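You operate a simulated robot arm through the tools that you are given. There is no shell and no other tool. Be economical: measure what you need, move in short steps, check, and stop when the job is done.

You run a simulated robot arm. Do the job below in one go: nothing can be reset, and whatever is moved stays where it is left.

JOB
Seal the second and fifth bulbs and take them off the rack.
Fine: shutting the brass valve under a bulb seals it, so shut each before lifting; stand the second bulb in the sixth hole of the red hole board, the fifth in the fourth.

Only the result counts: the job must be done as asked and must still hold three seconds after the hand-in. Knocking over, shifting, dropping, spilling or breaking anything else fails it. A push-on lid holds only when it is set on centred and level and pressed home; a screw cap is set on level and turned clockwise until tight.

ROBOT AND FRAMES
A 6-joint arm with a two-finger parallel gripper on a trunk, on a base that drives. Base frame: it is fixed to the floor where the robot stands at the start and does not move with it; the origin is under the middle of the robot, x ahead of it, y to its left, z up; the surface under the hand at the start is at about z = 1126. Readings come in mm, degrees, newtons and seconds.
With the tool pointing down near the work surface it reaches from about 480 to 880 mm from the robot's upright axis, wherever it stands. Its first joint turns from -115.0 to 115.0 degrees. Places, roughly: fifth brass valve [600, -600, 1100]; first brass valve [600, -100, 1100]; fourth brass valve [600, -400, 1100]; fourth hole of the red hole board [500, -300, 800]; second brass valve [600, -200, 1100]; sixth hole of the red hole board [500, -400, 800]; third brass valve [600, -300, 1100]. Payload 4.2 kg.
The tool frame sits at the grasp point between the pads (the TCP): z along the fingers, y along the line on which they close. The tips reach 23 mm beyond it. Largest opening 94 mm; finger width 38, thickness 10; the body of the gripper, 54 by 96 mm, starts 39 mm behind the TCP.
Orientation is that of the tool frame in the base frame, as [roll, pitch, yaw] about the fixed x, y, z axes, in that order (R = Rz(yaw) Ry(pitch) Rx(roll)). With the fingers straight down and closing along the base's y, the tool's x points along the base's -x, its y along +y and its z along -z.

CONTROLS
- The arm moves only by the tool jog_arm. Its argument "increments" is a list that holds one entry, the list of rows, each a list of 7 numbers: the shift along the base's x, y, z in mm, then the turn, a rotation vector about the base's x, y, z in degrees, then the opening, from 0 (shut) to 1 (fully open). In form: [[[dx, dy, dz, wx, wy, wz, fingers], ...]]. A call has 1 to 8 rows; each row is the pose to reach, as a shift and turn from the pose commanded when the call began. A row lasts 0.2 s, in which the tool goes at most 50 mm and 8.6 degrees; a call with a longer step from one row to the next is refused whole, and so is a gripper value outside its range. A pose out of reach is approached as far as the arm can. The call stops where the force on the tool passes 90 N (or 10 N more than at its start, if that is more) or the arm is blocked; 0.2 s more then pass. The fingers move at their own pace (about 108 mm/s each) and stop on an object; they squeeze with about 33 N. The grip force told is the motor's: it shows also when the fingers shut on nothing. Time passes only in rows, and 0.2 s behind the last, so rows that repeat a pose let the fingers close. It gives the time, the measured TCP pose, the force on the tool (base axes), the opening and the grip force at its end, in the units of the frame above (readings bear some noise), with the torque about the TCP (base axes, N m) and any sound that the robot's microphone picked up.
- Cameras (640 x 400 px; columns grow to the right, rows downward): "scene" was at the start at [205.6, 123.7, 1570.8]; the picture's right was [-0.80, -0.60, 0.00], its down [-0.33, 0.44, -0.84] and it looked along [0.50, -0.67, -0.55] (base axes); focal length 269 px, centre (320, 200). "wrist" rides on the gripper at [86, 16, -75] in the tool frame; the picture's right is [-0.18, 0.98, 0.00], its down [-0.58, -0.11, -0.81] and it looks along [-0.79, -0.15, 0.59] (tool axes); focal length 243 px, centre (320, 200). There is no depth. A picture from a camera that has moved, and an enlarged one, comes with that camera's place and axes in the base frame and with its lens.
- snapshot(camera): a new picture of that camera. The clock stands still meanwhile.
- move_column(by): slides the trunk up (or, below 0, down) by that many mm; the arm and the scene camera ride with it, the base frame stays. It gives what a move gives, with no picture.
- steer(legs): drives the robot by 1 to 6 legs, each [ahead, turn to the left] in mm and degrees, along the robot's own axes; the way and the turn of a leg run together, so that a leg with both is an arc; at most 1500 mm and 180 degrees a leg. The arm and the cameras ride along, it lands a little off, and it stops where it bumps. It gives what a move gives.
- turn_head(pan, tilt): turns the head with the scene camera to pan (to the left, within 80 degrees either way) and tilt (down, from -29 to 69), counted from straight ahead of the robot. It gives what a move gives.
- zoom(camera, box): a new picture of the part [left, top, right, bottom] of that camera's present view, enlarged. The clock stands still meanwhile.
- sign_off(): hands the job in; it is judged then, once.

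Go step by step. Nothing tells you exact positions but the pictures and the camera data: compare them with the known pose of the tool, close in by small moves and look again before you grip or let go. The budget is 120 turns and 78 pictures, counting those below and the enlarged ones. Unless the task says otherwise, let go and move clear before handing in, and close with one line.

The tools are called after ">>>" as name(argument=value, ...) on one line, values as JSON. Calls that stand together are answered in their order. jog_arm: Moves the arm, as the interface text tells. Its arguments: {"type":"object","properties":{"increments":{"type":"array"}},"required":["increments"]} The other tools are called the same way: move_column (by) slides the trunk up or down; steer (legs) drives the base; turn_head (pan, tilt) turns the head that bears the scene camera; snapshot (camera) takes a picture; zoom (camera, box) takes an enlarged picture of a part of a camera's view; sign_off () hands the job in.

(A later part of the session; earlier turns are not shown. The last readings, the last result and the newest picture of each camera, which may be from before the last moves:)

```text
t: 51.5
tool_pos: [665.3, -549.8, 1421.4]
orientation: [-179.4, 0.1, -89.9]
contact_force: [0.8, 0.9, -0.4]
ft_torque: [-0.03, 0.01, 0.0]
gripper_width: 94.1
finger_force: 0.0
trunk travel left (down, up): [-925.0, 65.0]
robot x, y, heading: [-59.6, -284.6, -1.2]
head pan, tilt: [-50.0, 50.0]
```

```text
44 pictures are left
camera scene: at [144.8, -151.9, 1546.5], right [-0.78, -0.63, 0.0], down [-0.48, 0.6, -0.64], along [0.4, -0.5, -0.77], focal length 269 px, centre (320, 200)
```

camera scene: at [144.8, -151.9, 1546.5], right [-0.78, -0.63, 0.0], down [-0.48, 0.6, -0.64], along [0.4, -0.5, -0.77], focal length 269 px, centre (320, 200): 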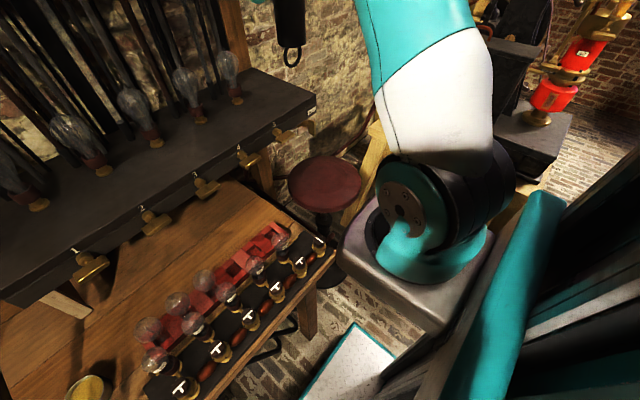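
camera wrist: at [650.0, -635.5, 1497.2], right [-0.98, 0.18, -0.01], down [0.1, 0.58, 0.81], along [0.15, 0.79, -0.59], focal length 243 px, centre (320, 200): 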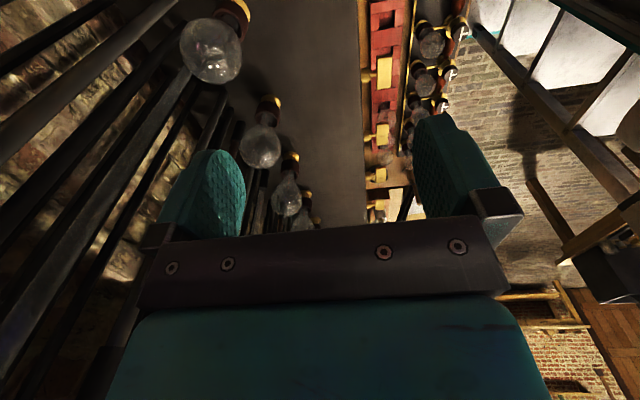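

Bulb 5's glass is at about (772, -553, 1232). I'll zoom to measure the rods' clearance behind it.

>>> zoom(camera="scene", box=[100, 20, 260, 130])

>>> zoom(camera="wrist", box=[80, 0, 340, 160])

```text
3.64 times, centred on (180, 75) of scene
camera zoom: at [144.8, -151.9, 1546.5], right [-0.78, -0.63, 0.0], down [-0.48, 0.6, -0.64], along [0.4, -0.5, -0.77], focal length 979 px, centre (829, 654)
```

zoom: 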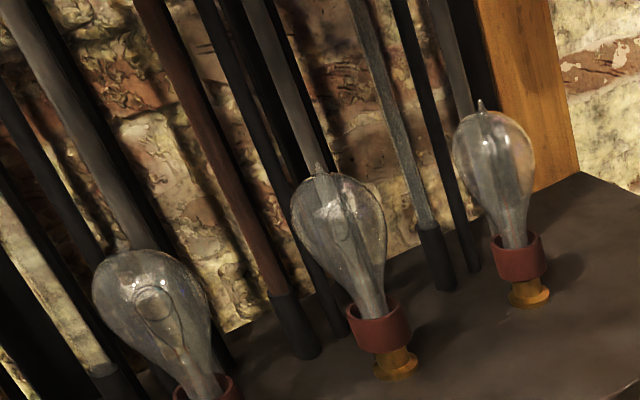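

```text
2.46 times, centred on (210, 80) of wrist
camera zoom: at [650.0, -635.5, 1497.2], right [-0.98, 0.18, -0.01], down [0.1, 0.58, 0.81], along [0.15, 0.79, -0.59], focal length 597 px, centre (591, 495)
```

zoom: 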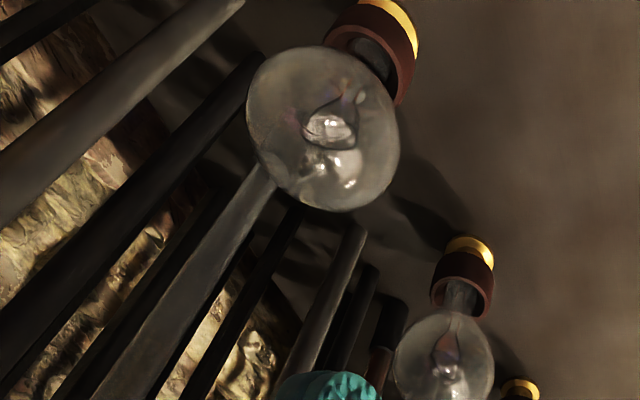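

The glass bulbs sit in red cups and end in a small pip, so I'll grip about 10 mm above the glass centre. Tilting 20° and moving above bulb 5.

>>> jog_arm(increments=[[[20, 5, 0, -5, 0, 0, 0.9], [45, 12, 0, -12, 0, 0, 0.85], [75, 20, 0, -20, 0, 0, 0.85], [107, 28, -20, -20, 0, 0, 0.85], [107, 28, -50, -20, 0, 0, 0.85], [107, 28, -80, -20, 0, 0, 0.85]]])

>>> snapshot(camera="wrist")

>>> zoom(camera="scene", box=[120, 0, 360, 150])

```text
t: 52.9
tool_pos: [741.6, -490.8, 1340.8]
orientation: [-179.3, -19.7, -90.1]
contact_force: [-0.3, -0.4, 0.1]
ft_torque: [0.03, 0.0, 0.01]
gripper_width: 79.8
finger_force: 0.1
out of reach, approached as far as the arm can: row 2, 3, 4, 5, 6
trunk travel left (down, up): [-925.0, 65.0]
robot x, y, heading: [-57.5, -283.4, -1.1]
head pan, tilt: [-50.0, 50.0]
```

```text
41 pictures are left
camera wrist: at [725.0, -547.3, 1441.7], right [-0.98, 0.17, -0.07], down [0.1, 0.82, 0.56], along [0.16, 0.55, -0.82], focal length 243 px, centre (320, 200)
```

wrist: 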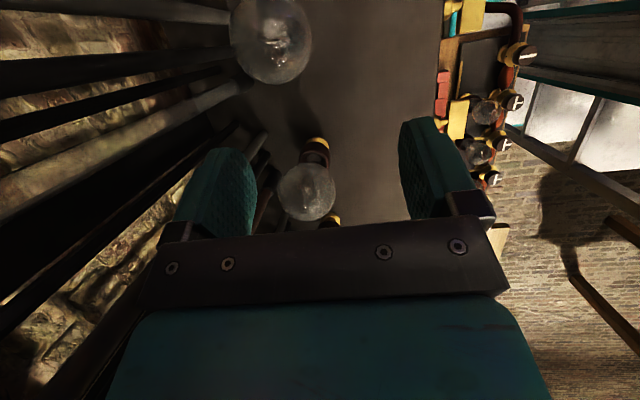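

```text
2.67 times, centred on (240, 75) of scene
camera zoom: at [145.1, -151.8, 1546.5], right [-0.78, -0.63, 0.0], down [-0.48, 0.6, -0.64], along [0.4, -0.5, -0.77], focal length 718 px, centre (533, 533)
```

zoom: 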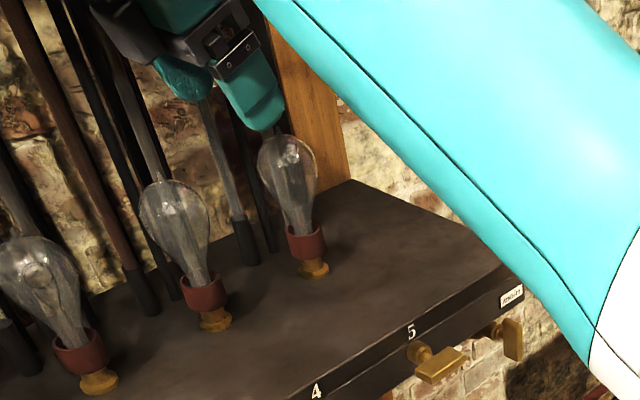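

Slightly out of reach; I'll pull in, drive 60 mm forward and approach again.

>>> jog_arm(increments=[[[-40, 0, 10, 0, 0, 0, 0.85], [-85, -10, 20, 0, 0, 0, 0.85]]])

>>> steer(legs=[[60, 1.1]])

```text
t: 53.5
tool_pos: [657.2, -502.2, 1360.4]
orientation: [-179.4, -19.7, -90.1]
contact_force: [-0.5, 0.2, -0.6]
ft_torque: [-0.03, 0.05, -0.02]
gripper_width: 80.0
finger_force: 0.1
trunk travel left (down, up): [-925.0, 65.0]
robot x, y, heading: [-56.3, -288.2, -1.1]
head pan, tilt: [-50.0, 50.0]
```

```text
t: 54.5
tool_pos: [720.9, -489.0, 1361.8]
orientation: [-179.4, -19.8, -89.0]
contact_force: [0.5, 0.1, 0.4]
ft_torque: [0.0, -0.03, 0.01]
gripper_width: 79.8
finger_force: 0.1
trunk travel left (down, up): [-925.0, 65.0]
robot x, y, heading: [-1.3, -284.3, 0.1]
head pan, tilt: [-50.0, 50.0]
```

>>> jog_arm(increments=[[[20, -12, -10, 0, 0, -1, 0.85], [40, -24, -20, 0, 0, -1, 0.85], [51, -31, -32, 0, 0, -1, 0.85]]])

>>> snapshot(camera="wrist")

>>> zoom(camera="scene", box=[60, 0, 300, 150])

```text
t: 55.3
tool_pos: [770.6, -521.0, 1329.1]
orientation: [-179.6, -19.8, -90.0]
contact_force: [-4.2, 2.5, -0.1]
ft_torque: [0.0, 0.01, -0.01]
gripper_width: 78.1
finger_force: 0.1
trunk travel left (down, up): [-925.0, 65.0]
robot x, y, heading: [-0.5, -282.0, -0.0]
head pan, tilt: [-50.0, 50.0]
```

```text
39 pictures are left
camera wrist: at [754.8, -576.5, 1428.7], right [-0.98, 0.17, -0.07], down [0.1, 0.82, 0.56], along [0.15, 0.55, -0.82], focal length 243 px, centre (320, 200)
```

wrist: 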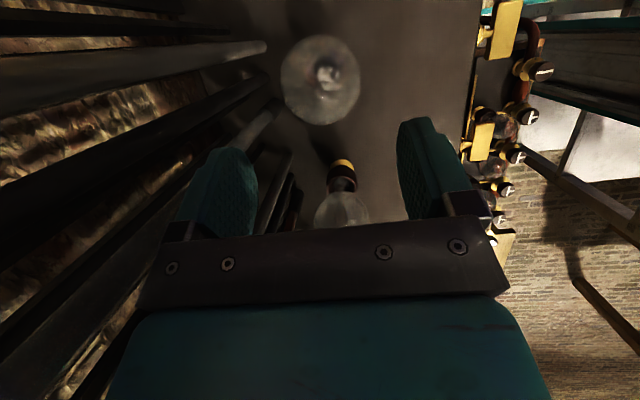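

```text
2.67 times, centred on (180, 75) of scene
camera zoom: at [201.6, -148.6, 1546.5], right [-0.77, -0.64, 0.0], down [-0.49, 0.59, -0.64], along [0.41, -0.49, -0.77], focal length 718 px, centre (693, 533)
```

zoom: 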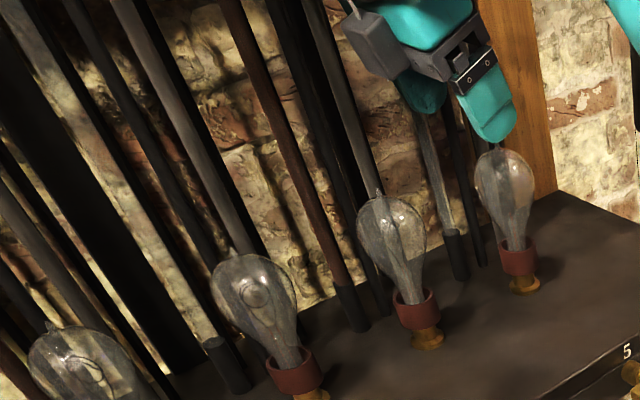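

A light touch: the opened finger brushes a rod at x≈822. I'll back off, narrow the opening and lean the gripper a few degrees away from the rods.

>>> jog_arm(increments=[[[-8, 0, 0, 0, 0, 0, 0.7], [-12, 0, 0, 0, -4, 0, 0.7], [-12, 0, 0, 0, -8, 0, 0.7], [-12, 0, 0, 0, -8, 0, 0.7]]])

>>> snapshot(camera="wrist")

>>> zoom(camera="scene", box=[170, 0, 290, 110])

```text
t: 56.3
tool_pos: [759.3, -521.7, 1327.8]
orientation: [-170.7, -19.6, -92.8]
contact_force: [0.3, 0.6, 0.2]
ft_torque: [0.02, 0.01, 0.0]
gripper_width: 65.8
finger_force: 0.1
trunk travel left (down, up): [-925.0, 65.0]
robot x, y, heading: [1.0, -286.3, -0.1]
head pan, tilt: [-50.0, 50.0]
```

```text
37 pictures are left
camera wrist: at [729.6, -576.2, 1425.9], right [-0.96, 0.17, -0.21], down [0.02, 0.82, 0.57], along [0.27, 0.55, -0.79], focal length 243 px, centre (320, 200)
```

wrist: 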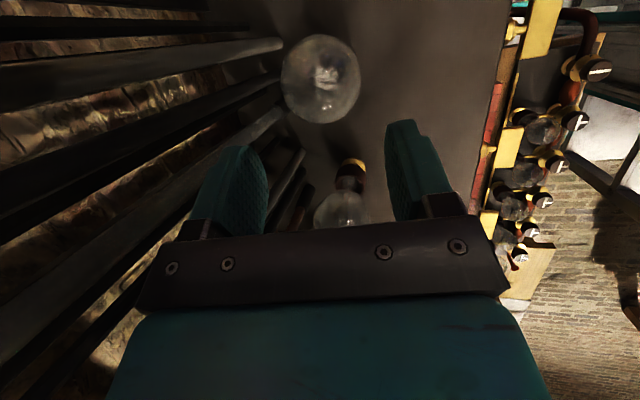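

```text
3.64 times, centred on (230, 55) of scene
camera zoom: at [202.2, -148.7, 1546.5], right [-0.77, -0.64, 0.0], down [-0.49, 0.59, -0.64], along [0.41, -0.49, -0.77], focal length 979 px, centre (647, 727)
```

zoom: 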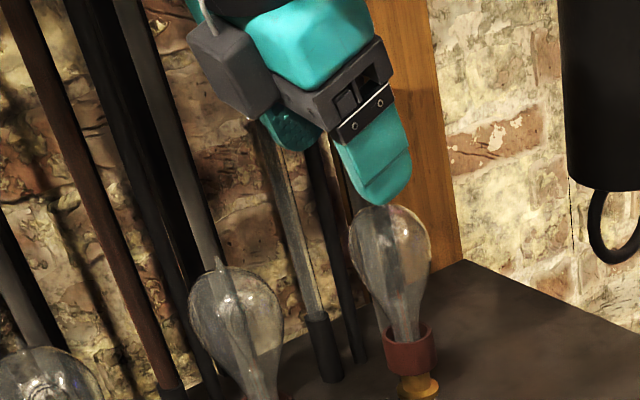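

Bulb 5 glass centre ≈ (773, -551, 1236). Descending along the tool axis in steps.

>>> jog_arm(increments=[[[2, -3, -13, 0, 0, 0, 0.7], [4.5, -5.5, -27, 0, 0, 0, 0.7], [7, -11, -43, 0, 0, 0, 0.7], [9, -17, -58, 0, 0, 0, 0.7]]])

>>> snapshot(camera="wrist")

>>> zoom(camera="scene", box=[170, 0, 290, 110])

```text
t: 57.3
tool_pos: [767.8, -539.0, 1270.6]
orientation: [-170.9, -19.6, -93.0]
contact_force: [-0.2, -0.4, -0.8]
ft_torque: [-0.02, 0.0, 0.01]
gripper_width: 65.7
finger_force: 0.1
trunk travel left (down, up): [-925.0, 65.0]
robot x, y, heading: [1.1, -285.3, 0.1]
head pan, tilt: [-50.0, 50.0]
```

```text
35 pictures are left
camera wrist: at [739.1, -593.4, 1368.6], right [-0.96, 0.17, -0.21], down [0.02, 0.82, 0.57], along [0.27, 0.55, -0.79], focal length 243 px, centre (320, 200)
```

wrist: 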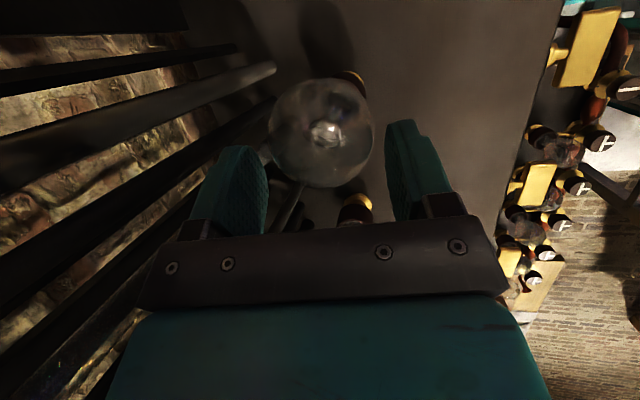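

```text
3.64 times, centred on (230, 55) of scene
camera zoom: at [202.1, -148.6, 1546.5], right [-0.77, -0.64, 0.0], down [-0.49, 0.59, -0.64], along [0.41, -0.49, -0.77], focal length 979 px, centre (647, 727)
```

zoom: 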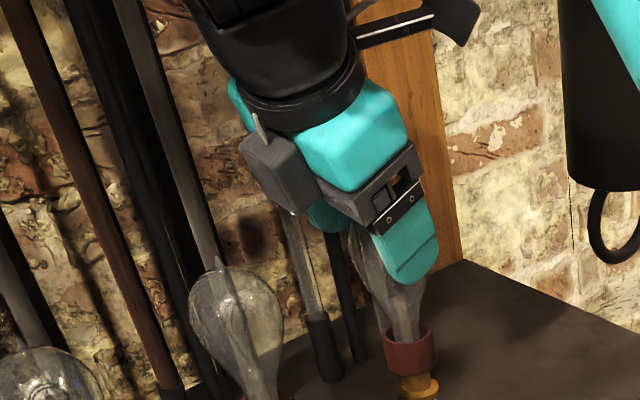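

The gripper has a housing opposite the camera that would foul neighbours at the board with a sideways lean. I'll go back up and use an upright stance in y, with a 13° lean away from the rods only; that same stance can then place the bulb without any re-rotation.

>>> jog_arm(increments=[[[-3, 8, 22, 0, 0, 0, 0.7], [-7, 18, 50, 0, 0, 0, 0.7], [-10, 14, 65, 6, -1.5, 1, 0.7], [-12, 4, 70, 13, -3, 2.3, 0.7], [-12, -8, 70, 19.7, -5, 3.6, 0.7], [-12, -12, 70, 19.7, -5, 3.6, 0.7]]])

>>> snapshot(camera="wrist")

```text
t: 58.7
tool_pos: [757.9, -549.5, 1342.4]
orientation: [-166.3, 0.1, -90.0]
contact_force: [-0.2, -0.1, 0.7]
ft_torque: [0.01, -0.01, 0.0]
gripper_width: 65.8
finger_force: 0.0
trunk travel left (down, up): [-925.0, 65.0]
robot x, y, heading: [1.8, -282.1, 0.2]
head pan, tilt: [-50.0, 50.0]
```

```text
33 pictures are left
camera wrist: at [724.0, -635.9, 1411.5], right [-0.95, 0.19, -0.23], down [-0.08, 0.58, 0.81], along [0.28, 0.79, -0.54], focal length 243 px, centre (320, 200)
```

wrist: 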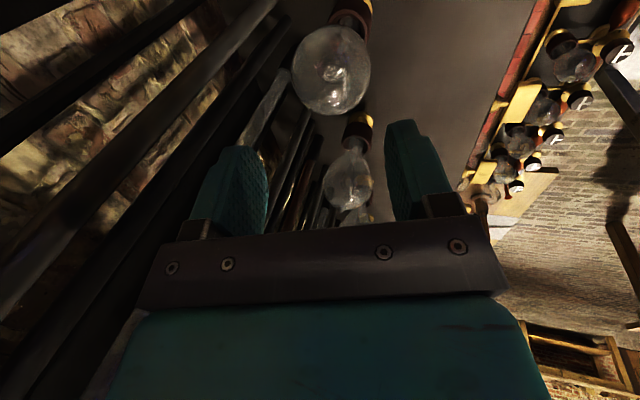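

>>> jog_arm(increments=[[[-6, -0.5, -17, 0, 0, 0, 0.7], [0, -0.5, -42, 0, 0, 0, 0.7], [5, -0.5, -62, 0, 0, 0, 0.7], [9, -0.5, -80, 0, 0, 0, 0.7]]])

>>> snapshot(camera="wrist")

>>> zoom(camera="scene", box=[170, 0, 290, 110])

```text
t: 59.7
tool_pos: [763.5, -549.0, 1260.3]
orientation: [-166.4, 0.2, -90.0]
contact_force: [-0.6, 0.8, 0.1]
ft_torque: [0.02, -0.02, -0.01]
gripper_width: 65.8
finger_force: 0.0
trunk travel left (down, up): [-925.0, 65.0]
robot x, y, heading: [1.9, -287.7, 0.3]
head pan, tilt: [-50.0, 50.0]
```

```text
32 pictures are left
camera wrist: at [731.8, -635.3, 1330.2], right [-0.96, 0.18, -0.23], down [-0.08, 0.58, 0.81], along [0.28, 0.79, -0.54], focal length 243 px, centre (320, 200)
```

wrist: 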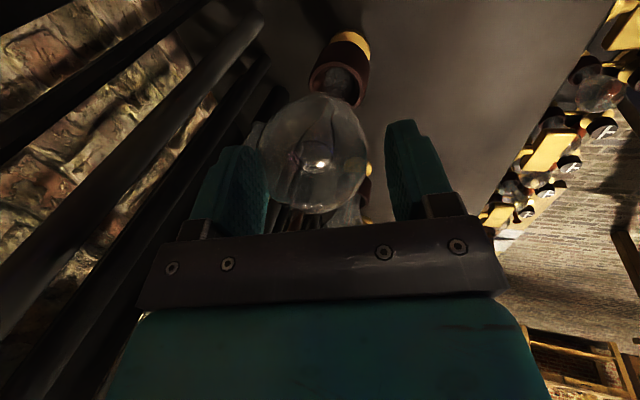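

```text
3.64 times, centred on (230, 55) of scene
camera zoom: at [202.0, -148.7, 1546.5], right [-0.77, -0.64, 0.0], down [-0.49, 0.59, -0.64], along [0.41, -0.49, -0.77], focal length 979 px, centre (647, 727)
```

zoom: 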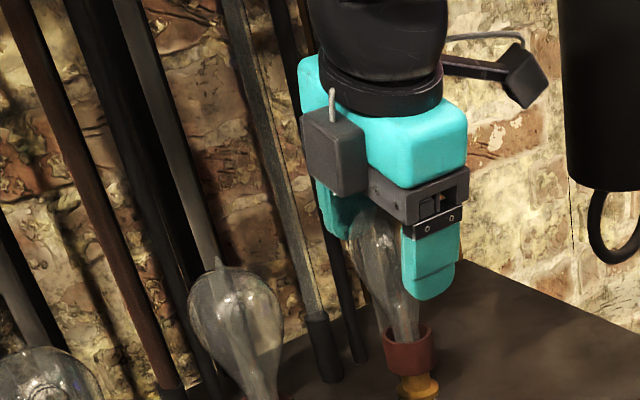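

Centred well. Going the last 10 mm and closing on the glass.

>>> jog_arm(increments=[[[1.5, -0.5, -5, 0, 0, 0, 0.7], [3, -0.5, -11, 0, 0, 0, 0.7], [3, -0.5, -11, 0, 0, 0, 0.7]]])

>>> jog_arm(increments=[[[0, 0, 0, 0, 0, 0, 0.64], [0, 0, 0, 0, 0, 0, 0.5], [0, 0, 0, 0, 0, 0, 0.5]]])

```text
t: 60.5
tool_pos: [769.2, -550.0, 1249.9]
orientation: [-166.5, 0.2, -90.1]
contact_force: [-0.4, 0.2, 0.8]
ft_torque: [0.03, -0.04, 0.0]
gripper_width: 65.7
finger_force: 0.1
trunk travel left (down, up): [-925.0, 65.0]
robot x, y, heading: [-1.8, -283.3, 0.1]
head pan, tilt: [-50.0, 50.0]
```

```text
t: 61.3
tool_pos: [767.1, -549.7, 1249.6]
orientation: [-166.4, 0.2, -90.0]
contact_force: [-0.2, -0.3, 0.5]
ft_torque: [0.0, 0.03, 0.02]
gripper_width: 52.7
finger_force: 30.0
trunk travel left (down, up): [-925.0, 65.0]
robot x, y, heading: [1.0, -285.5, -0.1]
head pan, tilt: [-50.0, 50.0]
```

Gripped (glass ≈53 mm). Lifting straight up gently.

>>> jog_arm(increments=[[[0, 0, 3, 0, 0, 0, 0.4], [0, 0, 8, 0, 0, 0, 0.4], [0, 0, 15, 0, 0, 0, 0.4], [0, 0, 25, 0, 0, 0, 0.4]]])

>>> zoom(camera="scene", box=[170, 0, 290, 110])

```text
t: 62.3
tool_pos: [767.4, -549.1, 1275.1]
orientation: [-166.4, 0.2, -90.0]
contact_force: [0.1, 0.0, -0.6]
ft_torque: [0.01, 0.01, -0.02]
gripper_width: 52.5
finger_force: 30.0
trunk travel left (down, up): [-925.0, 65.0]
robot x, y, heading: [3.9, -279.8, 0.3]
head pan, tilt: [-50.0, 50.0]
```

```text
3.64 times, centred on (230, 55) of scene
camera zoom: at [202.3, -148.7, 1546.4], right [-0.77, -0.64, 0.0], down [-0.49, 0.59, -0.64], along [0.41, -0.49, -0.77], focal length 979 px, centre (647, 727)
```

zoom: 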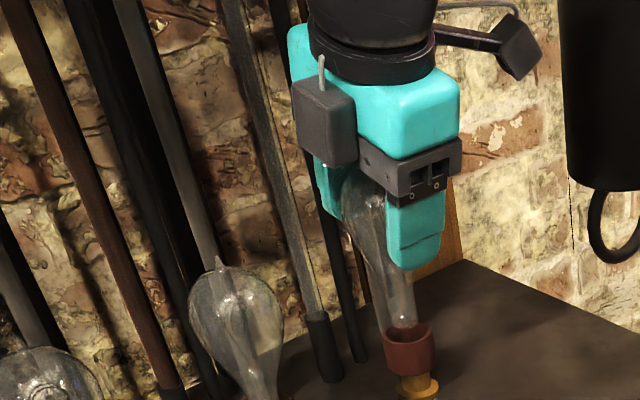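

>>> jog_arm(increments=[[[0, 0, 15, 0, 0, 0, 0.4], [0, 0, 35, 0, 0, 0, 0.4], [0, 0, 55, 0, 0, 0, 0.4], [0, 0, 75, 0, 0, 0, 0.4], [-25, 0, 90, 0, 0, 0, 0.4], [-60, 0, 95, 0, 0, 0, 0.4], [-100, 0, 95, 0, 0, 0, 0.4]]])

>>> snapshot(camera="scene")

```text
t: 63.9
tool_pos: [667.1, -551.2, 1369.9]
orientation: [-166.4, 0.2, -90.0]
contact_force: [0.5, 0.0, -1.1]
ft_torque: [-0.02, 0.03, 0.04]
gripper_width: 52.6
finger_force: 29.4
trunk travel left (down, up): [-925.0, 65.0]
robot x, y, heading: [2.6, -285.3, 0.3]
head pan, tilt: [-50.0, 50.0]
```

```text
29 pictures are left
camera scene: at [202.8, -148.7, 1546.4], right [-0.76, -0.64, 0.0], down [-0.49, 0.59, -0.64], along [0.41, -0.49, -0.77], focal length 269 px, centre (320, 200)
```

scene: 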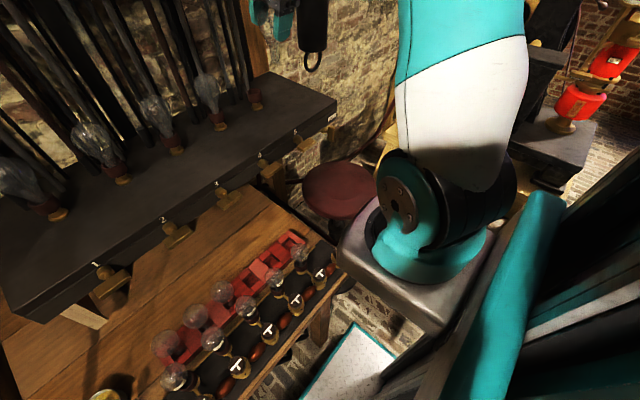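

The bulb is out cleanly. I'll back the base 100 mm so the arm mount clears the bench, bring the bulb over in front of hole 4, then lower the trunk.

>>> steer(legs=[[-100, 0]])

>>> jog_arm(increments=[[[-15, 40, 0, 0, 0, 0, 0.4], [-30, 80, 0, 0, 0, 0, 0.4], [-45, 120, 0, 0, 0, 0, 0.4], [-60, 160, 0, 0, 0, 0, 0.4], [-75, 200, 0, 0, 0, 0, 0.4], [-85, 245, 0, 0, 0, 0, 0.4], [-85, 288, 0, 0, 0, 0, 0.4]]])

>>> move_column(by=-285)

>>> snapshot(camera="scene")

>>> snapshot(camera="wrist")

```text
t: 65.0
tool_pos: [567.9, -550.6, 1370.0]
orientation: [-166.3, 0.3, -90.0]
contact_force: [0.4, -0.2, 0.0]
ft_torque: [0.0, 0.02, 0.02]
gripper_width: 52.6
finger_force: 30.0
trunk travel left (down, up): [-925.0, 65.0]
robot x, y, heading: [-98.9, -287.0, 0.3]
head pan, tilt: [-50.0, 50.0]
```

```text
t: 66.6
tool_pos: [480.3, -262.8, 1371.2]
orientation: [-166.3, 0.2, -90.0]
contact_force: [-0.2, 0.0, -0.2]
ft_torque: [0.03, -0.03, -0.01]
gripper_width: 52.4
finger_force: 29.9
trunk travel left (down, up): [-925.0, 65.0]
robot x, y, heading: [-100.5, -284.7, 0.0]
head pan, tilt: [-50.0, 50.0]
```

```text
t: 69.5
tool_pos: [481.0, -263.0, 1085.3]
orientation: [-166.3, 0.3, -90.0]
contact_force: [-0.6, -0.6, -0.1]
ft_torque: [0.01, -0.02, 0.01]
gripper_width: 52.6
finger_force: 30.6
trunk travel left (down, up): [-640.0, 350.0]
robot x, y, heading: [-98.4, -284.4, 0.0]
head pan, tilt: [-50.0, 50.0]
```

```text
28 pictures are left
camera scene: at [101.1, -148.9, 1261.5], right [-0.77, -0.64, 0.0], down [-0.49, 0.59, -0.64], along [0.41, -0.49, -0.77], focal length 269 px, centre (320, 200)
```

scene: 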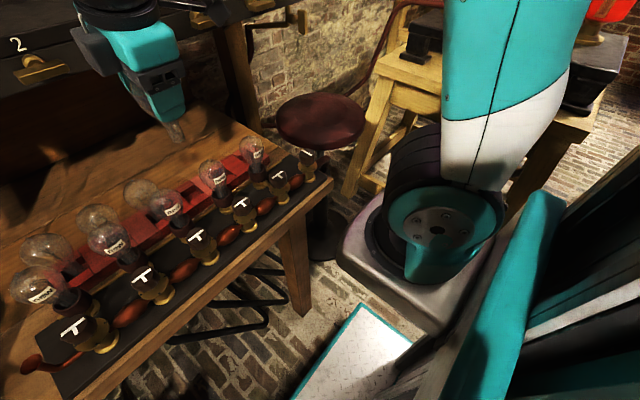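

```text
27 pictures are left
camera wrist: at [448.3, -349.8, 1155.7], right [-0.95, 0.19, -0.23], down [-0.08, 0.58, 0.81], along [0.28, 0.79, -0.54], focal length 243 px, centre (320, 200)
```

wrist: 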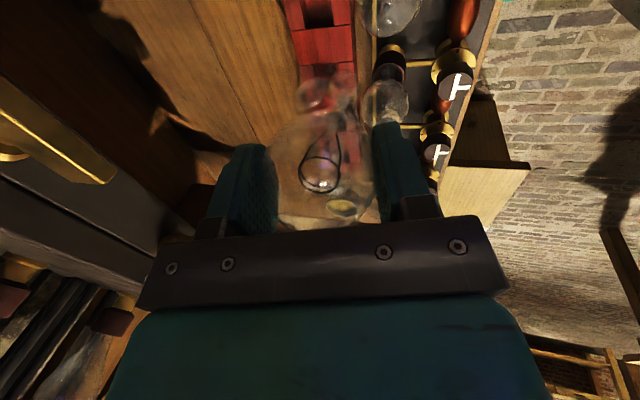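

>>> zoom(camera="wrist", box=[220, 0, 480, 160])

>>> zoom(camera="scene", box=[100, 40, 330, 220])

```text
2.46 times, centred on (350, 80) of wrist
camera zoom: at [448.3, -349.8, 1155.7], right [-0.95, 0.19, -0.23], down [-0.08, 0.58, 0.81], along [0.28, 0.79, -0.54], focal length 597 px, centre (246, 495)
```

zoom: 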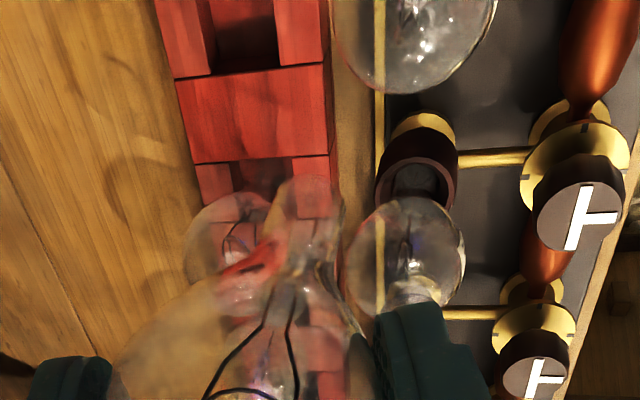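

```text
2.22 times, centred on (215, 130) of scene
camera zoom: at [101.1, -148.9, 1261.5], right [-0.77, -0.64, 0.0], down [-0.49, 0.59, -0.64], along [0.41, -0.49, -0.77], focal length 598 px, centre (553, 356)
```

zoom: 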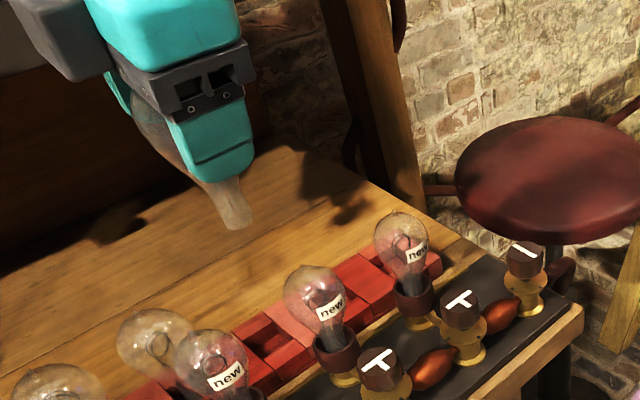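

Hole 4 looks to be near (550, -258). I'll come in along the tool's lean and hover just above it to compare stem and hole.

>>> jog_arm(increments=[[[24, 2, 0, 0, 0, 0, 0.4], [30, 3, -25, 0, 0, 0, 0.4], [37, 3, -50, 0, 0, 0, 0.4], [43, 3, -75, 0, 0, 0, 0.4], [49, 3, -100, 0, 0, 0, 0.4], [56, 3, -125, 0, 0, 0, 0.4], [60, 3, -138, 0, 0, 0, 0.4]]])

>>> zoom(camera="wrist", box=[200, 0, 460, 160])

>>> zoom(camera="scene", box=[70, 60, 300, 240])

```text
t: 71.1
tool_pos: [540.2, -261.3, 949.9]
orientation: [-166.3, 0.2, -90.1]
contact_force: [0.6, 0.6, -1.5]
ft_torque: [0.02, -0.01, -0.01]
gripper_width: 52.4
finger_force: 29.9
trunk travel left (down, up): [-640.0, 350.0]
robot x, y, heading: [-103.5, -284.6, 0.1]
head pan, tilt: [-50.0, 50.0]
```

```text
2.46 times, centred on (330, 80) of wrist
camera zoom: at [508.3, -346.7, 1018.5], right [-0.95, 0.19, -0.23], down [-0.08, 0.58, 0.81], along [0.29, 0.79, -0.54], focal length 597 px, centre (295, 495)
```

zoom: 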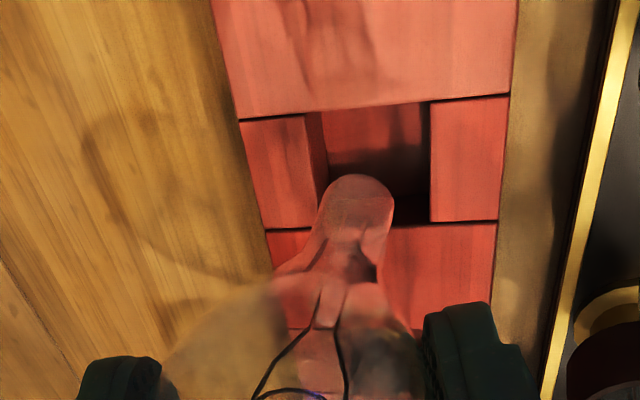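

```text
2.22 times, centred on (185, 150) of scene
camera zoom: at [100.9, -148.9, 1261.5], right [-0.77, -0.64, 0.0], down [-0.49, 0.59, -0.64], along [0.41, -0.49, -0.77], focal length 598 px, centre (620, 311)
```

zoom: 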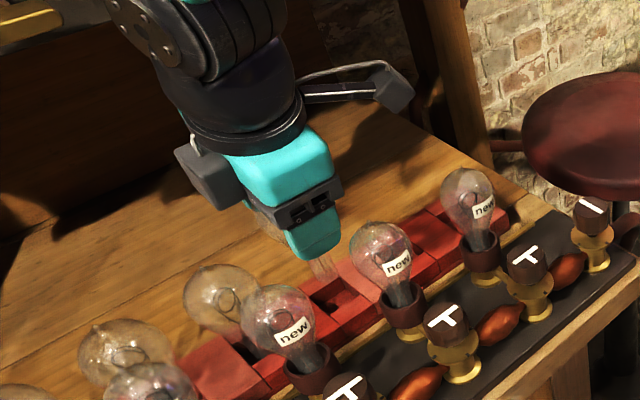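

Hole 4's centre works out at (548, -253), board top z≈825; the stem is about 8 mm short in y. Shifting and lowering a little, then checking.

>>> jog_arm(increments=[[[1, 4, -4, 0, 0, 0, 0.4], [2, 7.5, -9, 0, 0, 0, 0.4], [2, 7.5, -15, 0, 0, 0, 0.4]]])

>>> zoom(camera="wrist", box=[240, 20, 420, 140])

>>> zoom(camera="scene", box=[130, 110, 270, 210])

```text
t: 71.9
tool_pos: [543.0, -253.2, 933.5]
orientation: [-166.3, 0.2, -90.1]
contact_force: [0.1, 0.2, -0.1]
ft_torque: [0.01, 0.01, -0.02]
gripper_width: 52.5
finger_force: 29.8
trunk travel left (down, up): [-640.0, 350.0]
robot x, y, heading: [-100.9, -285.0, 0.2]
head pan, tilt: [-50.0, 50.0]
```

```text
3.33 times, centred on (330, 80) of wrist
camera zoom: at [510.8, -339.2, 1003.0], right [-0.95, 0.19, -0.23], down [-0.08, 0.58, 0.81], along [0.28, 0.79, -0.54], focal length 809 px, centre (287, 600)
```

zoom: 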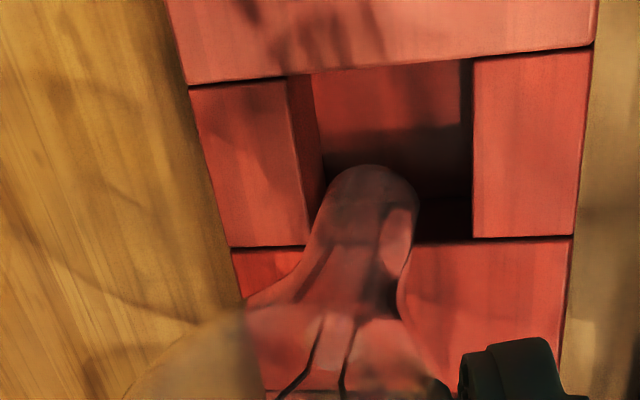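

```text
4.00 times, centred on (200, 160) of scene
camera zoom: at [101.0, -148.9, 1261.5], right [-0.77, -0.64, 0.0], down [-0.49, 0.59, -0.64], along [0.41, -0.49, -0.77], focal length 1076 px, centre (800, 360)
```

zoom: 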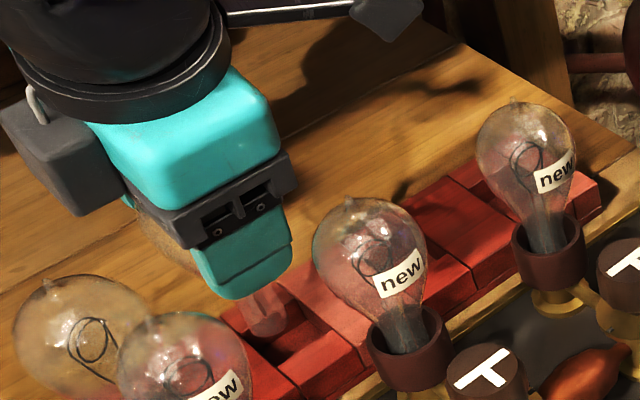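

Stem is centred over hole 4. Lowering gently while watching the force.

>>> jog_arm(increments=[[[0, -0.5, -5, 0, 0, 0, 0.4], [0, -0.5, -10, 0, 0, 0, 0.4], [0, -0.5, -15, 0, 0, 0, 0.4], [0, -0.5, -20, 0, 0, 0, 0.4]]])

>>> zoom(camera="wrist", box=[240, 20, 420, 140])

```text
t: 72.9
tool_pos: [543.0, -253.9, 912.6]
orientation: [-166.3, 0.2, -90.1]
contact_force: [-0.4, 0.0, -0.7]
ft_torque: [0.0, -0.05, -0.01]
gripper_width: 52.1
finger_force: 30.0
trunk travel left (down, up): [-640.0, 350.0]
robot x, y, heading: [-98.6, -289.2, 0.2]
head pan, tilt: [-50.0, 50.0]
```

```text
3.33 times, centred on (330, 80) of wrist
camera zoom: at [510.4, -339.9, 982.0], right [-0.95, 0.19, -0.23], down [-0.08, 0.58, 0.81], along [0.28, 0.79, -0.54], focal length 809 px, centre (287, 600)
```

zoom: 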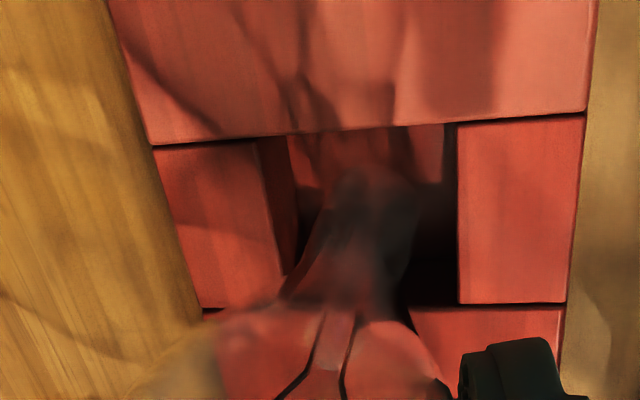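

>>> jog_arm(increments=[[[0, 0, -3, 0, 0, 0, 0.4], [0, 0, -6, 0, 0, 0, 0.4]]])

>>> jog_arm(increments=[[[0, 0, -2, 0, 0, 0, 0.4], [0, 0, -4, 0, 0, 0, 0.4]]])

>>> zoom(camera="scene", box=[70, 90, 270, 230])

```text
t: 73.5
tool_pos: [542.2, -253.1, 907.5]
orientation: [-166.4, 0.2, -90.1]
contact_force: [-0.2, 0.3, 0.8]
ft_torque: [0.02, -0.01, -0.01]
gripper_width: 52.3
finger_force: 30.4
trunk travel left (down, up): [-640.0, 350.0]
robot x, y, heading: [-95.8, -282.5, 0.1]
head pan, tilt: [-50.0, 50.0]
```

```text
t: 74.1
tool_pos: [541.9, -253.5, 905.3]
orientation: [-166.1, 0.2, -90.1]
contact_force: [-0.6, -1.7, 19.1]
ft_torque: [-0.18, 0.11, -0.04]
gripper_width: 52.4
finger_force: 29.5
trunk travel left (down, up): [-640.0, 350.0]
robot x, y, heading: [-99.5, -284.2, -0.1]
head pan, tilt: [-50.0, 50.0]
```

```text
2.86 times, centred on (170, 160) of scene
camera zoom: at [100.4, -149.0, 1262.0], right [-0.77, -0.64, 0.0], down [-0.49, 0.59, -0.64], along [0.41, -0.49, -0.77], focal length 769 px, centre (749, 314)
```

zoom: 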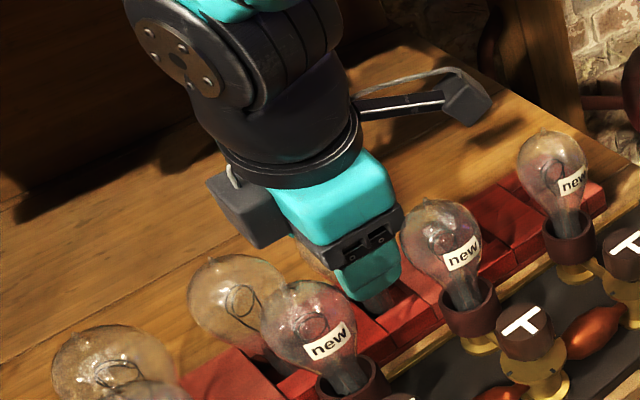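

Bottom contact (19 N) at the same height as its neighbours. Easing off and opening just enough.

>>> jog_arm(increments=[[[0, 0, 2, 0, 0, 0, 0.4], [0, 0, 2, 0, 0, 0, 0.58], [0, 0, 2, 0, 0, 0, 0.62], [0, 0, 2, 0, 0, 0, 0.65]]])

>>> snapshot(camera="wrist")

>>> zoom(camera="scene", box=[70, 90, 270, 230])

```text
t: 75.1
tool_pos: [543.9, -252.9, 906.4]
orientation: [-166.4, 0.2, -90.0]
contact_force: [-0.2, 0.4, -0.4]
ft_torque: [-0.01, 0.0, -0.02]
gripper_width: 61.0
finger_force: 0.0
trunk travel left (down, up): [-640.0, 350.0]
robot x, y, heading: [-101.0, -283.8, 0.0]
head pan, tilt: [-50.0, 50.0]
```

```text
18 pictures are left
camera wrist: at [510.6, -339.1, 975.1], right [-0.96, 0.19, -0.23], down [-0.08, 0.58, 0.81], along [0.28, 0.79, -0.54], focal length 243 px, centre (320, 200)
```

wrist: 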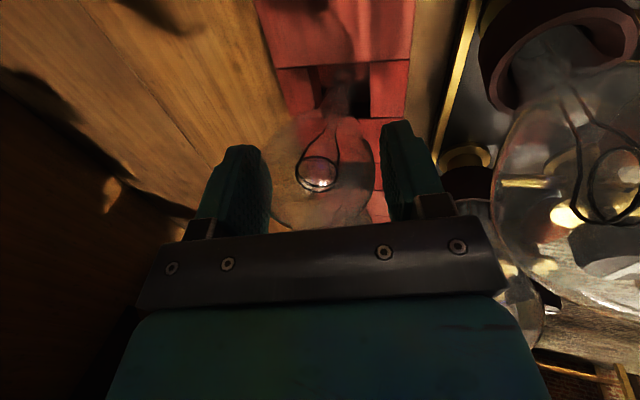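

```text
2.86 times, centred on (170, 160) of scene
camera zoom: at [101.1, -148.9, 1261.4], right [-0.77, -0.64, 0.0], down [-0.49, 0.59, -0.64], along [0.41, -0.49, -0.77], focal length 769 px, centre (749, 314)
```

zoom: 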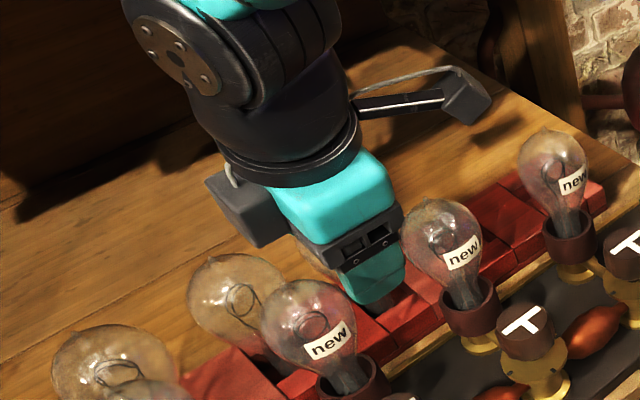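

Released and standing. Retreating along the tool axis, then up with the trunk.

>>> jog_arm(increments=[[[-2, 0, 8, 0, 0, 0, 0.66], [-5, 0, 20, 0, 0, 0, 0.66], [-10, 0, 41, 0, 0, 0, 0.68], [-18, 0, 75, 0, 0, 0, 0.7], [-27, 0, 110, 0, 0, 0, 0.7], [-45, 0, 145, 0, 0, 0, 0.7], [-63, 0, 178, 0, 0, 0, 0.7]]])

>>> zoom(camera="scene", box=[50, 80, 330, 255])

>>> move_column(by=285)

```text
t: 76.7
tool_pos: [478.7, -253.8, 1083.3]
orientation: [-166.5, 0.1, -90.2]
contact_force: [0.0, 0.2, -0.1]
ft_torque: [-0.01, 0.02, 0.04]
gripper_width: 65.6
finger_force: 0.1
trunk travel left (down, up): [-640.0, 350.0]
robot x, y, heading: [-98.1, -284.5, 0.1]
head pan, tilt: [-50.0, 50.0]
```

```text
2.29 times, centred on (190, 168) of scene
camera zoom: at [101.5, -148.8, 1261.3], right [-0.77, -0.64, 0.0], down [-0.49, 0.59, -0.64], along [0.41, -0.49, -0.77], focal length 615 px, centre (617, 274)
```

zoom: 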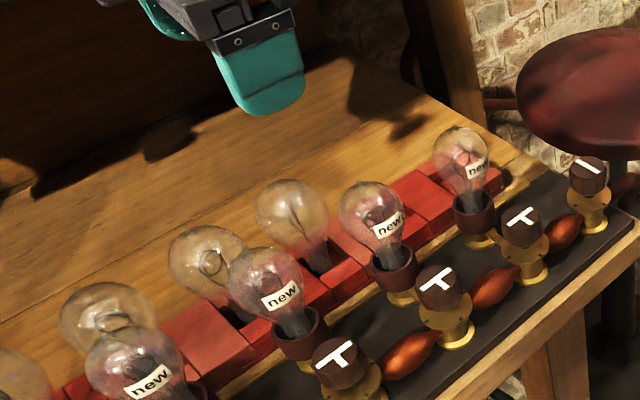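

```text
t: 79.6
tool_pos: [479.2, -254.0, 1369.8]
orientation: [-166.3, 0.2, -90.0]
contact_force: [0.3, -0.2, 0.1]
ft_torque: [-0.02, 0.03, 0.02]
gripper_width: 65.7
finger_force: 0.1
trunk travel left (down, up): [-925.0, 65.0]
robot x, y, heading: [-100.5, -281.9, 0.1]
head pan, tilt: [-50.0, 50.0]
```

Bulb 5 stands in hole 4. Now driving forward 70 mm and moving above bulb 2 (expected at about (771, -184)).

>>> steer(legs=[[75, 0]])

>>> jog_arm(increments=[[[30, 14, 0, 0, 0, 0, 0.7], [70, 28, 0, 0, 0, 0, 0.7], [105, 42, 0, 0, 0, 0, 0.7], [140, 56, -5, 0, 0, 0, 0.7], [170, 69, -15, 0, 0, 0, 0.7], [193, 69, -28, 0, 0, 0, 0.7]]])

>>> snapshot(camera="wrist")

```text
t: 80.6
tool_pos: [555.0, -254.2, 1368.9]
orientation: [-166.3, 0.2, -90.0]
contact_force: [-0.3, 0.1, -0.3]
ft_torque: [0.01, 0.01, 0.04]
gripper_width: 65.8
finger_force: 0.1
trunk travel left (down, up): [-925.0, 65.0]
robot x, y, heading: [-26.4, -285.1, -0.2]
head pan, tilt: [-50.0, 50.0]
```

```text
t: 82.0
tool_pos: [749.4, -184.7, 1340.5]
orientation: [-166.3, 0.3, -90.1]
contact_force: [-0.5, -0.6, 1.0]
ft_torque: [0.03, -0.02, 0.01]
gripper_width: 65.9
finger_force: 0.1
trunk travel left (down, up): [-925.0, 65.0]
robot x, y, heading: [-26.5, -284.7, -0.3]
head pan, tilt: [-50.0, 50.0]
```

```text
15 pictures are left
camera wrist: at [716.6, -271.1, 1409.9], right [-0.95, 0.19, -0.23], down [-0.08, 0.58, 0.81], along [0.29, 0.79, -0.54], focal length 243 px, centre (320, 200)
```

wrist: 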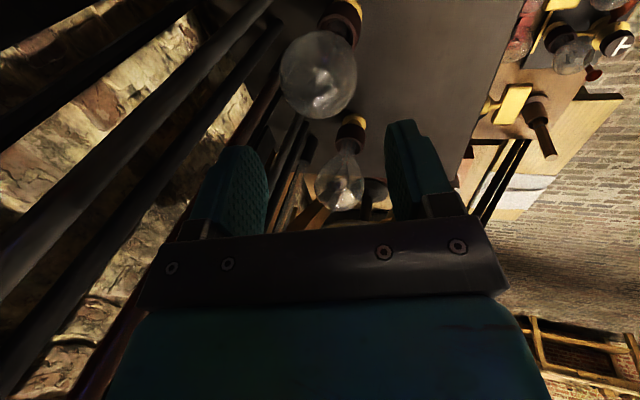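

Bulb 2 sits exactly where expected, with the same relative geometry as bulb 5. Descending the same way.

>>> jog_arm(increments=[[[-2, 0.4, -15, 0, 0, 0, 0.7], [5, 0.4, -40, 0, 0, 0, 0.7], [10, 0.4, -60, 0, 0, 0, 0.7], [15, 0.4, -78, 0, 0, 0, 0.7]]])

>>> snapshot(camera="wrist")

```text
t: 83.0
tool_pos: [764.2, -183.7, 1262.0]
orientation: [-166.2, 0.2, -90.1]
contact_force: [-0.1, -0.3, -0.9]
ft_torque: [0.0, -0.02, -0.02]
gripper_width: 65.9
finger_force: 0.1
trunk travel left (down, up): [-925.0, 65.0]
robot x, y, heading: [-23.3, -284.4, -0.2]
head pan, tilt: [-50.0, 50.0]
```

```text
14 pictures are left
camera wrist: at [731.3, -270.5, 1332.1], right [-0.95, 0.19, -0.23], down [-0.08, 0.58, 0.81], along [0.29, 0.79, -0.54], focal length 243 px, centre (320, 200)
```

wrist: 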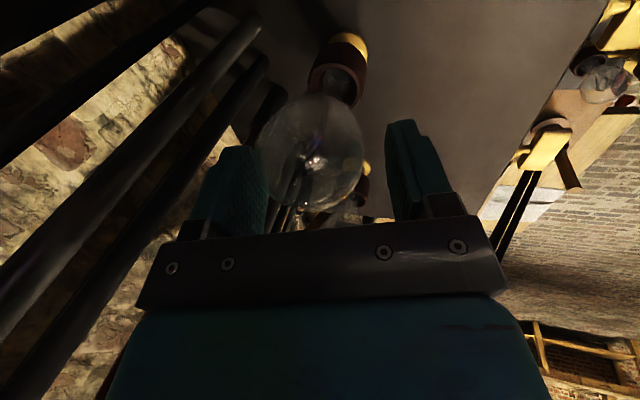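

>>> jog_arm(increments=[[[4, -0.5, -3, 0, 0, 0, 0.7], [6, -0.5, -8, 0, 0, 0, 0.7], [6.5, -0.5, -12, 0, 0, 0, 0.7]]])

>>> zoom(camera="wrist", box=[180, 60, 480, 260])

```text
t: 83.8
tool_pos: [770.9, -186.2, 1249.5]
orientation: [-166.4, 0.2, -90.1]
contact_force: [0.1, 0.5, -0.4]
ft_torque: [0.0, 0.01, -0.01]
gripper_width: 65.8
finger_force: 0.1
trunk travel left (down, up): [-925.0, 65.0]
robot x, y, heading: [-26.5, -283.5, -0.1]
head pan, tilt: [-50.0, 50.0]
```

```text
2.00 times, centred on (330, 160) of wrist
camera zoom: at [737.7, -271.4, 1319.4], right [-0.95, 0.19, -0.23], down [-0.08, 0.58, 0.81], along [0.29, 0.79, -0.54], focal length 485 px, centre (300, 280)
```

zoom: 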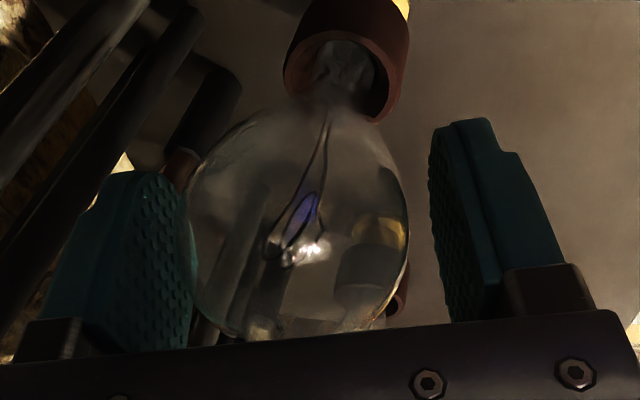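

Centred. Closing and lifting.

>>> jog_arm(increments=[[[0, 0, 0, 0, 0, 0, 0.64], [0, 0, 0, 0, 0, 0, 0.5], [0, 0, 0, 0, 0, 0, 0.4]]])

>>> jog_arm(increments=[[[0, 0, 3, 0, 0, 0, 0.4], [0, 0, 8, 0, 0, 0, 0.4], [0, 0, 15, 0, 0, 0, 0.4], [0, 0, 25, 0, 0, 0, 0.4]]])

>>> jog_arm(increments=[[[0, 0, 15, 0, 0, 0, 0.4], [0, 0, 35, 0, 0, 0, 0.4], [0, 0, 55, 0, 0, 0, 0.4], [0, 0, 75, 0, 0, 0, 0.4], [-25, 0, 90, 0, 0, 0, 0.4], [-60, 0, 95, 0, 0, 0, 0.4], [-100, 0, 95, 0, 0, 0, 0.4]]])

```text
t: 84.6
tool_pos: [770.4, -184.5, 1250.1]
orientation: [-166.4, 0.2, -90.1]
contact_force: [0.5, -0.7, 0.4]
ft_torque: [-0.01, 0.01, -0.03]
gripper_width: 52.6
finger_force: 29.4
trunk travel left (down, up): [-925.0, 65.0]
robot x, y, heading: [-22.5, -285.8, 0.3]
head pan, tilt: [-50.0, 50.0]
```

```text
t: 85.6
tool_pos: [770.7, -185.2, 1275.6]
orientation: [-166.3, 0.2, -90.1]
contact_force: [-1.1, -0.4, 0.2]
ft_torque: [0.03, 0.02, -0.01]
gripper_width: 52.4
finger_force: 29.9
trunk travel left (down, up): [-925.0, 65.0]
robot x, y, heading: [-25.0, -284.8, -0.2]
head pan, tilt: [-50.0, 50.0]
```

```text
t: 87.2
tool_pos: [669.0, -188.5, 1370.2]
orientation: [-166.4, 0.2, -90.1]
contact_force: [0.1, 0.8, -0.7]
ft_torque: [0.0, 0.01, 0.02]
gripper_width: 52.7
finger_force: 29.6
trunk travel left (down, up): [-925.0, 65.0]
robot x, y, heading: [-26.2, -287.1, 0.1]
head pan, tilt: [-50.0, 50.0]
```

Bulb 2 is out. Backing up, moving to in front of hole 6 (expected near (548, -404)), and lowering the trunk.

>>> steer(legs=[[-75, 0]])

>>> jog_arm(increments=[[[-20, -36, 0, 0, 0, 0, 0.4], [-40, -72, 0, 0, 0, 0, 0.4], [-60, -108, 0, 0, 0, 0, 0.4], [-80, -144, 0, 0, 0, 0, 0.4], [-100, -180, 0, 0, 0, 0, 0.4], [-114, -220, 0, 0, 0, 0, 0.4]]])

>>> move_column(by=-285)

>>> jog_arm(increments=[[[24, 0, 0, 0, 0, 0, 0.4], [30, 0, -25, 0, 0, 0, 0.4], [37, 0, -50, 0, 0, 0, 0.4], [43, 0, -75, 0, 0, 0, 0.4], [49, 0, -100, 0, 0, 0, 0.4], [56, 0, -125, 0, 0, 0, 0.4], [60, 0, -138, 0, 0, 0, 0.4]]])

>>> zoom(camera="wrist", box=[200, 0, 460, 160])

>>> zoom(camera="scene", box=[70, 60, 330, 240])

```text
t: 88.2
tool_pos: [596.1, -187.8, 1370.9]
orientation: [-166.4, 0.2, -90.1]
contact_force: [0.0, 0.0, -0.7]
ft_torque: [0.02, 0.01, -0.05]
gripper_width: 52.9
finger_force: 29.9
trunk travel left (down, up): [-925.0, 65.0]
robot x, y, heading: [-98.6, -283.3, -0.1]
head pan, tilt: [-50.0, 50.0]
```

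```text
t: 89.7
tool_pos: [478.3, -409.7, 1371.1]
orientation: [-166.3, 0.2, -90.1]
contact_force: [1.1, 0.5, 0.0]
ft_torque: [-0.03, 0.0, -0.01]
gripper_width: 52.4
finger_force: 29.9
trunk travel left (down, up): [-925.0, 65.0]
robot x, y, heading: [-97.2, -285.7, -0.0]
head pan, tilt: [-50.0, 50.0]
```

```text
t: 92.5
tool_pos: [478.1, -409.7, 1087.2]
orientation: [-166.4, 0.2, -90.1]
contact_force: [0.5, 0.5, -0.6]
ft_torque: [-0.01, 0.04, -0.02]
gripper_width: 52.3
finger_force: 30.0
trunk travel left (down, up): [-640.0, 350.0]
robot x, y, heading: [-99.1, -283.8, 0.3]
head pan, tilt: [-50.0, 50.0]
```

```text
t: 94.1
tool_pos: [539.1, -411.1, 947.8]
orientation: [-166.4, 0.2, -90.3]
contact_force: [-0.8, 0.5, 0.0]
ft_torque: [0.01, 0.01, -0.01]
gripper_width: 52.6
finger_force: 29.6
trunk travel left (down, up): [-640.0, 350.0]
robot x, y, heading: [-101.1, -283.2, -0.0]
head pan, tilt: [-50.0, 50.0]
```

```text
2.46 times, centred on (330, 80) of wrist
camera zoom: at [505.4, -496.7, 1018.1], right [-0.95, 0.19, -0.23], down [-0.08, 0.58, 0.81], along [0.29, 0.79, -0.54], focal length 597 px, centre (295, 495)
```

zoom: 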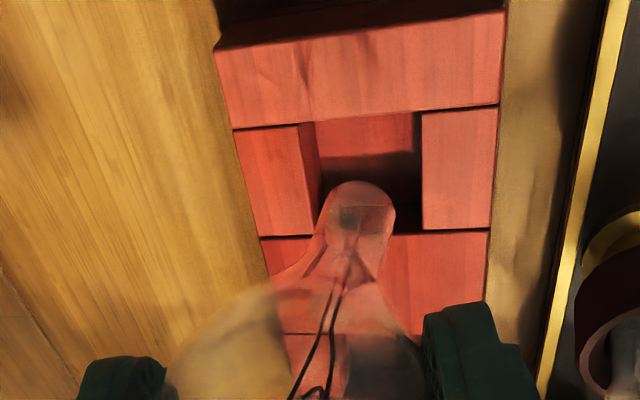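

```text
2.22 times, centred on (200, 150) of scene
camera zoom: at [102.7, -149.2, 1261.5], right [-0.77, -0.64, 0.0], down [-0.49, 0.59, -0.64], along [0.41, -0.49, -0.77], focal length 598 px, centre (587, 311)
```

zoom: 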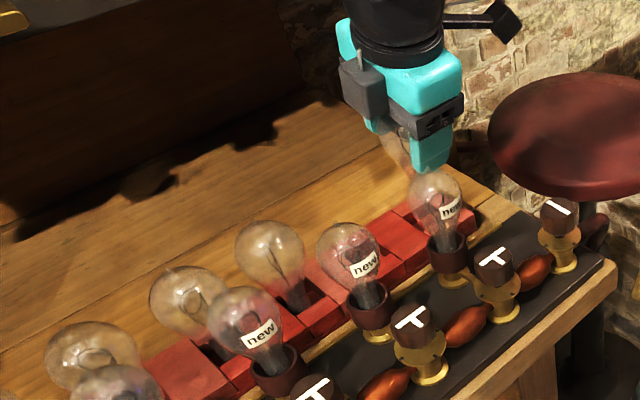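

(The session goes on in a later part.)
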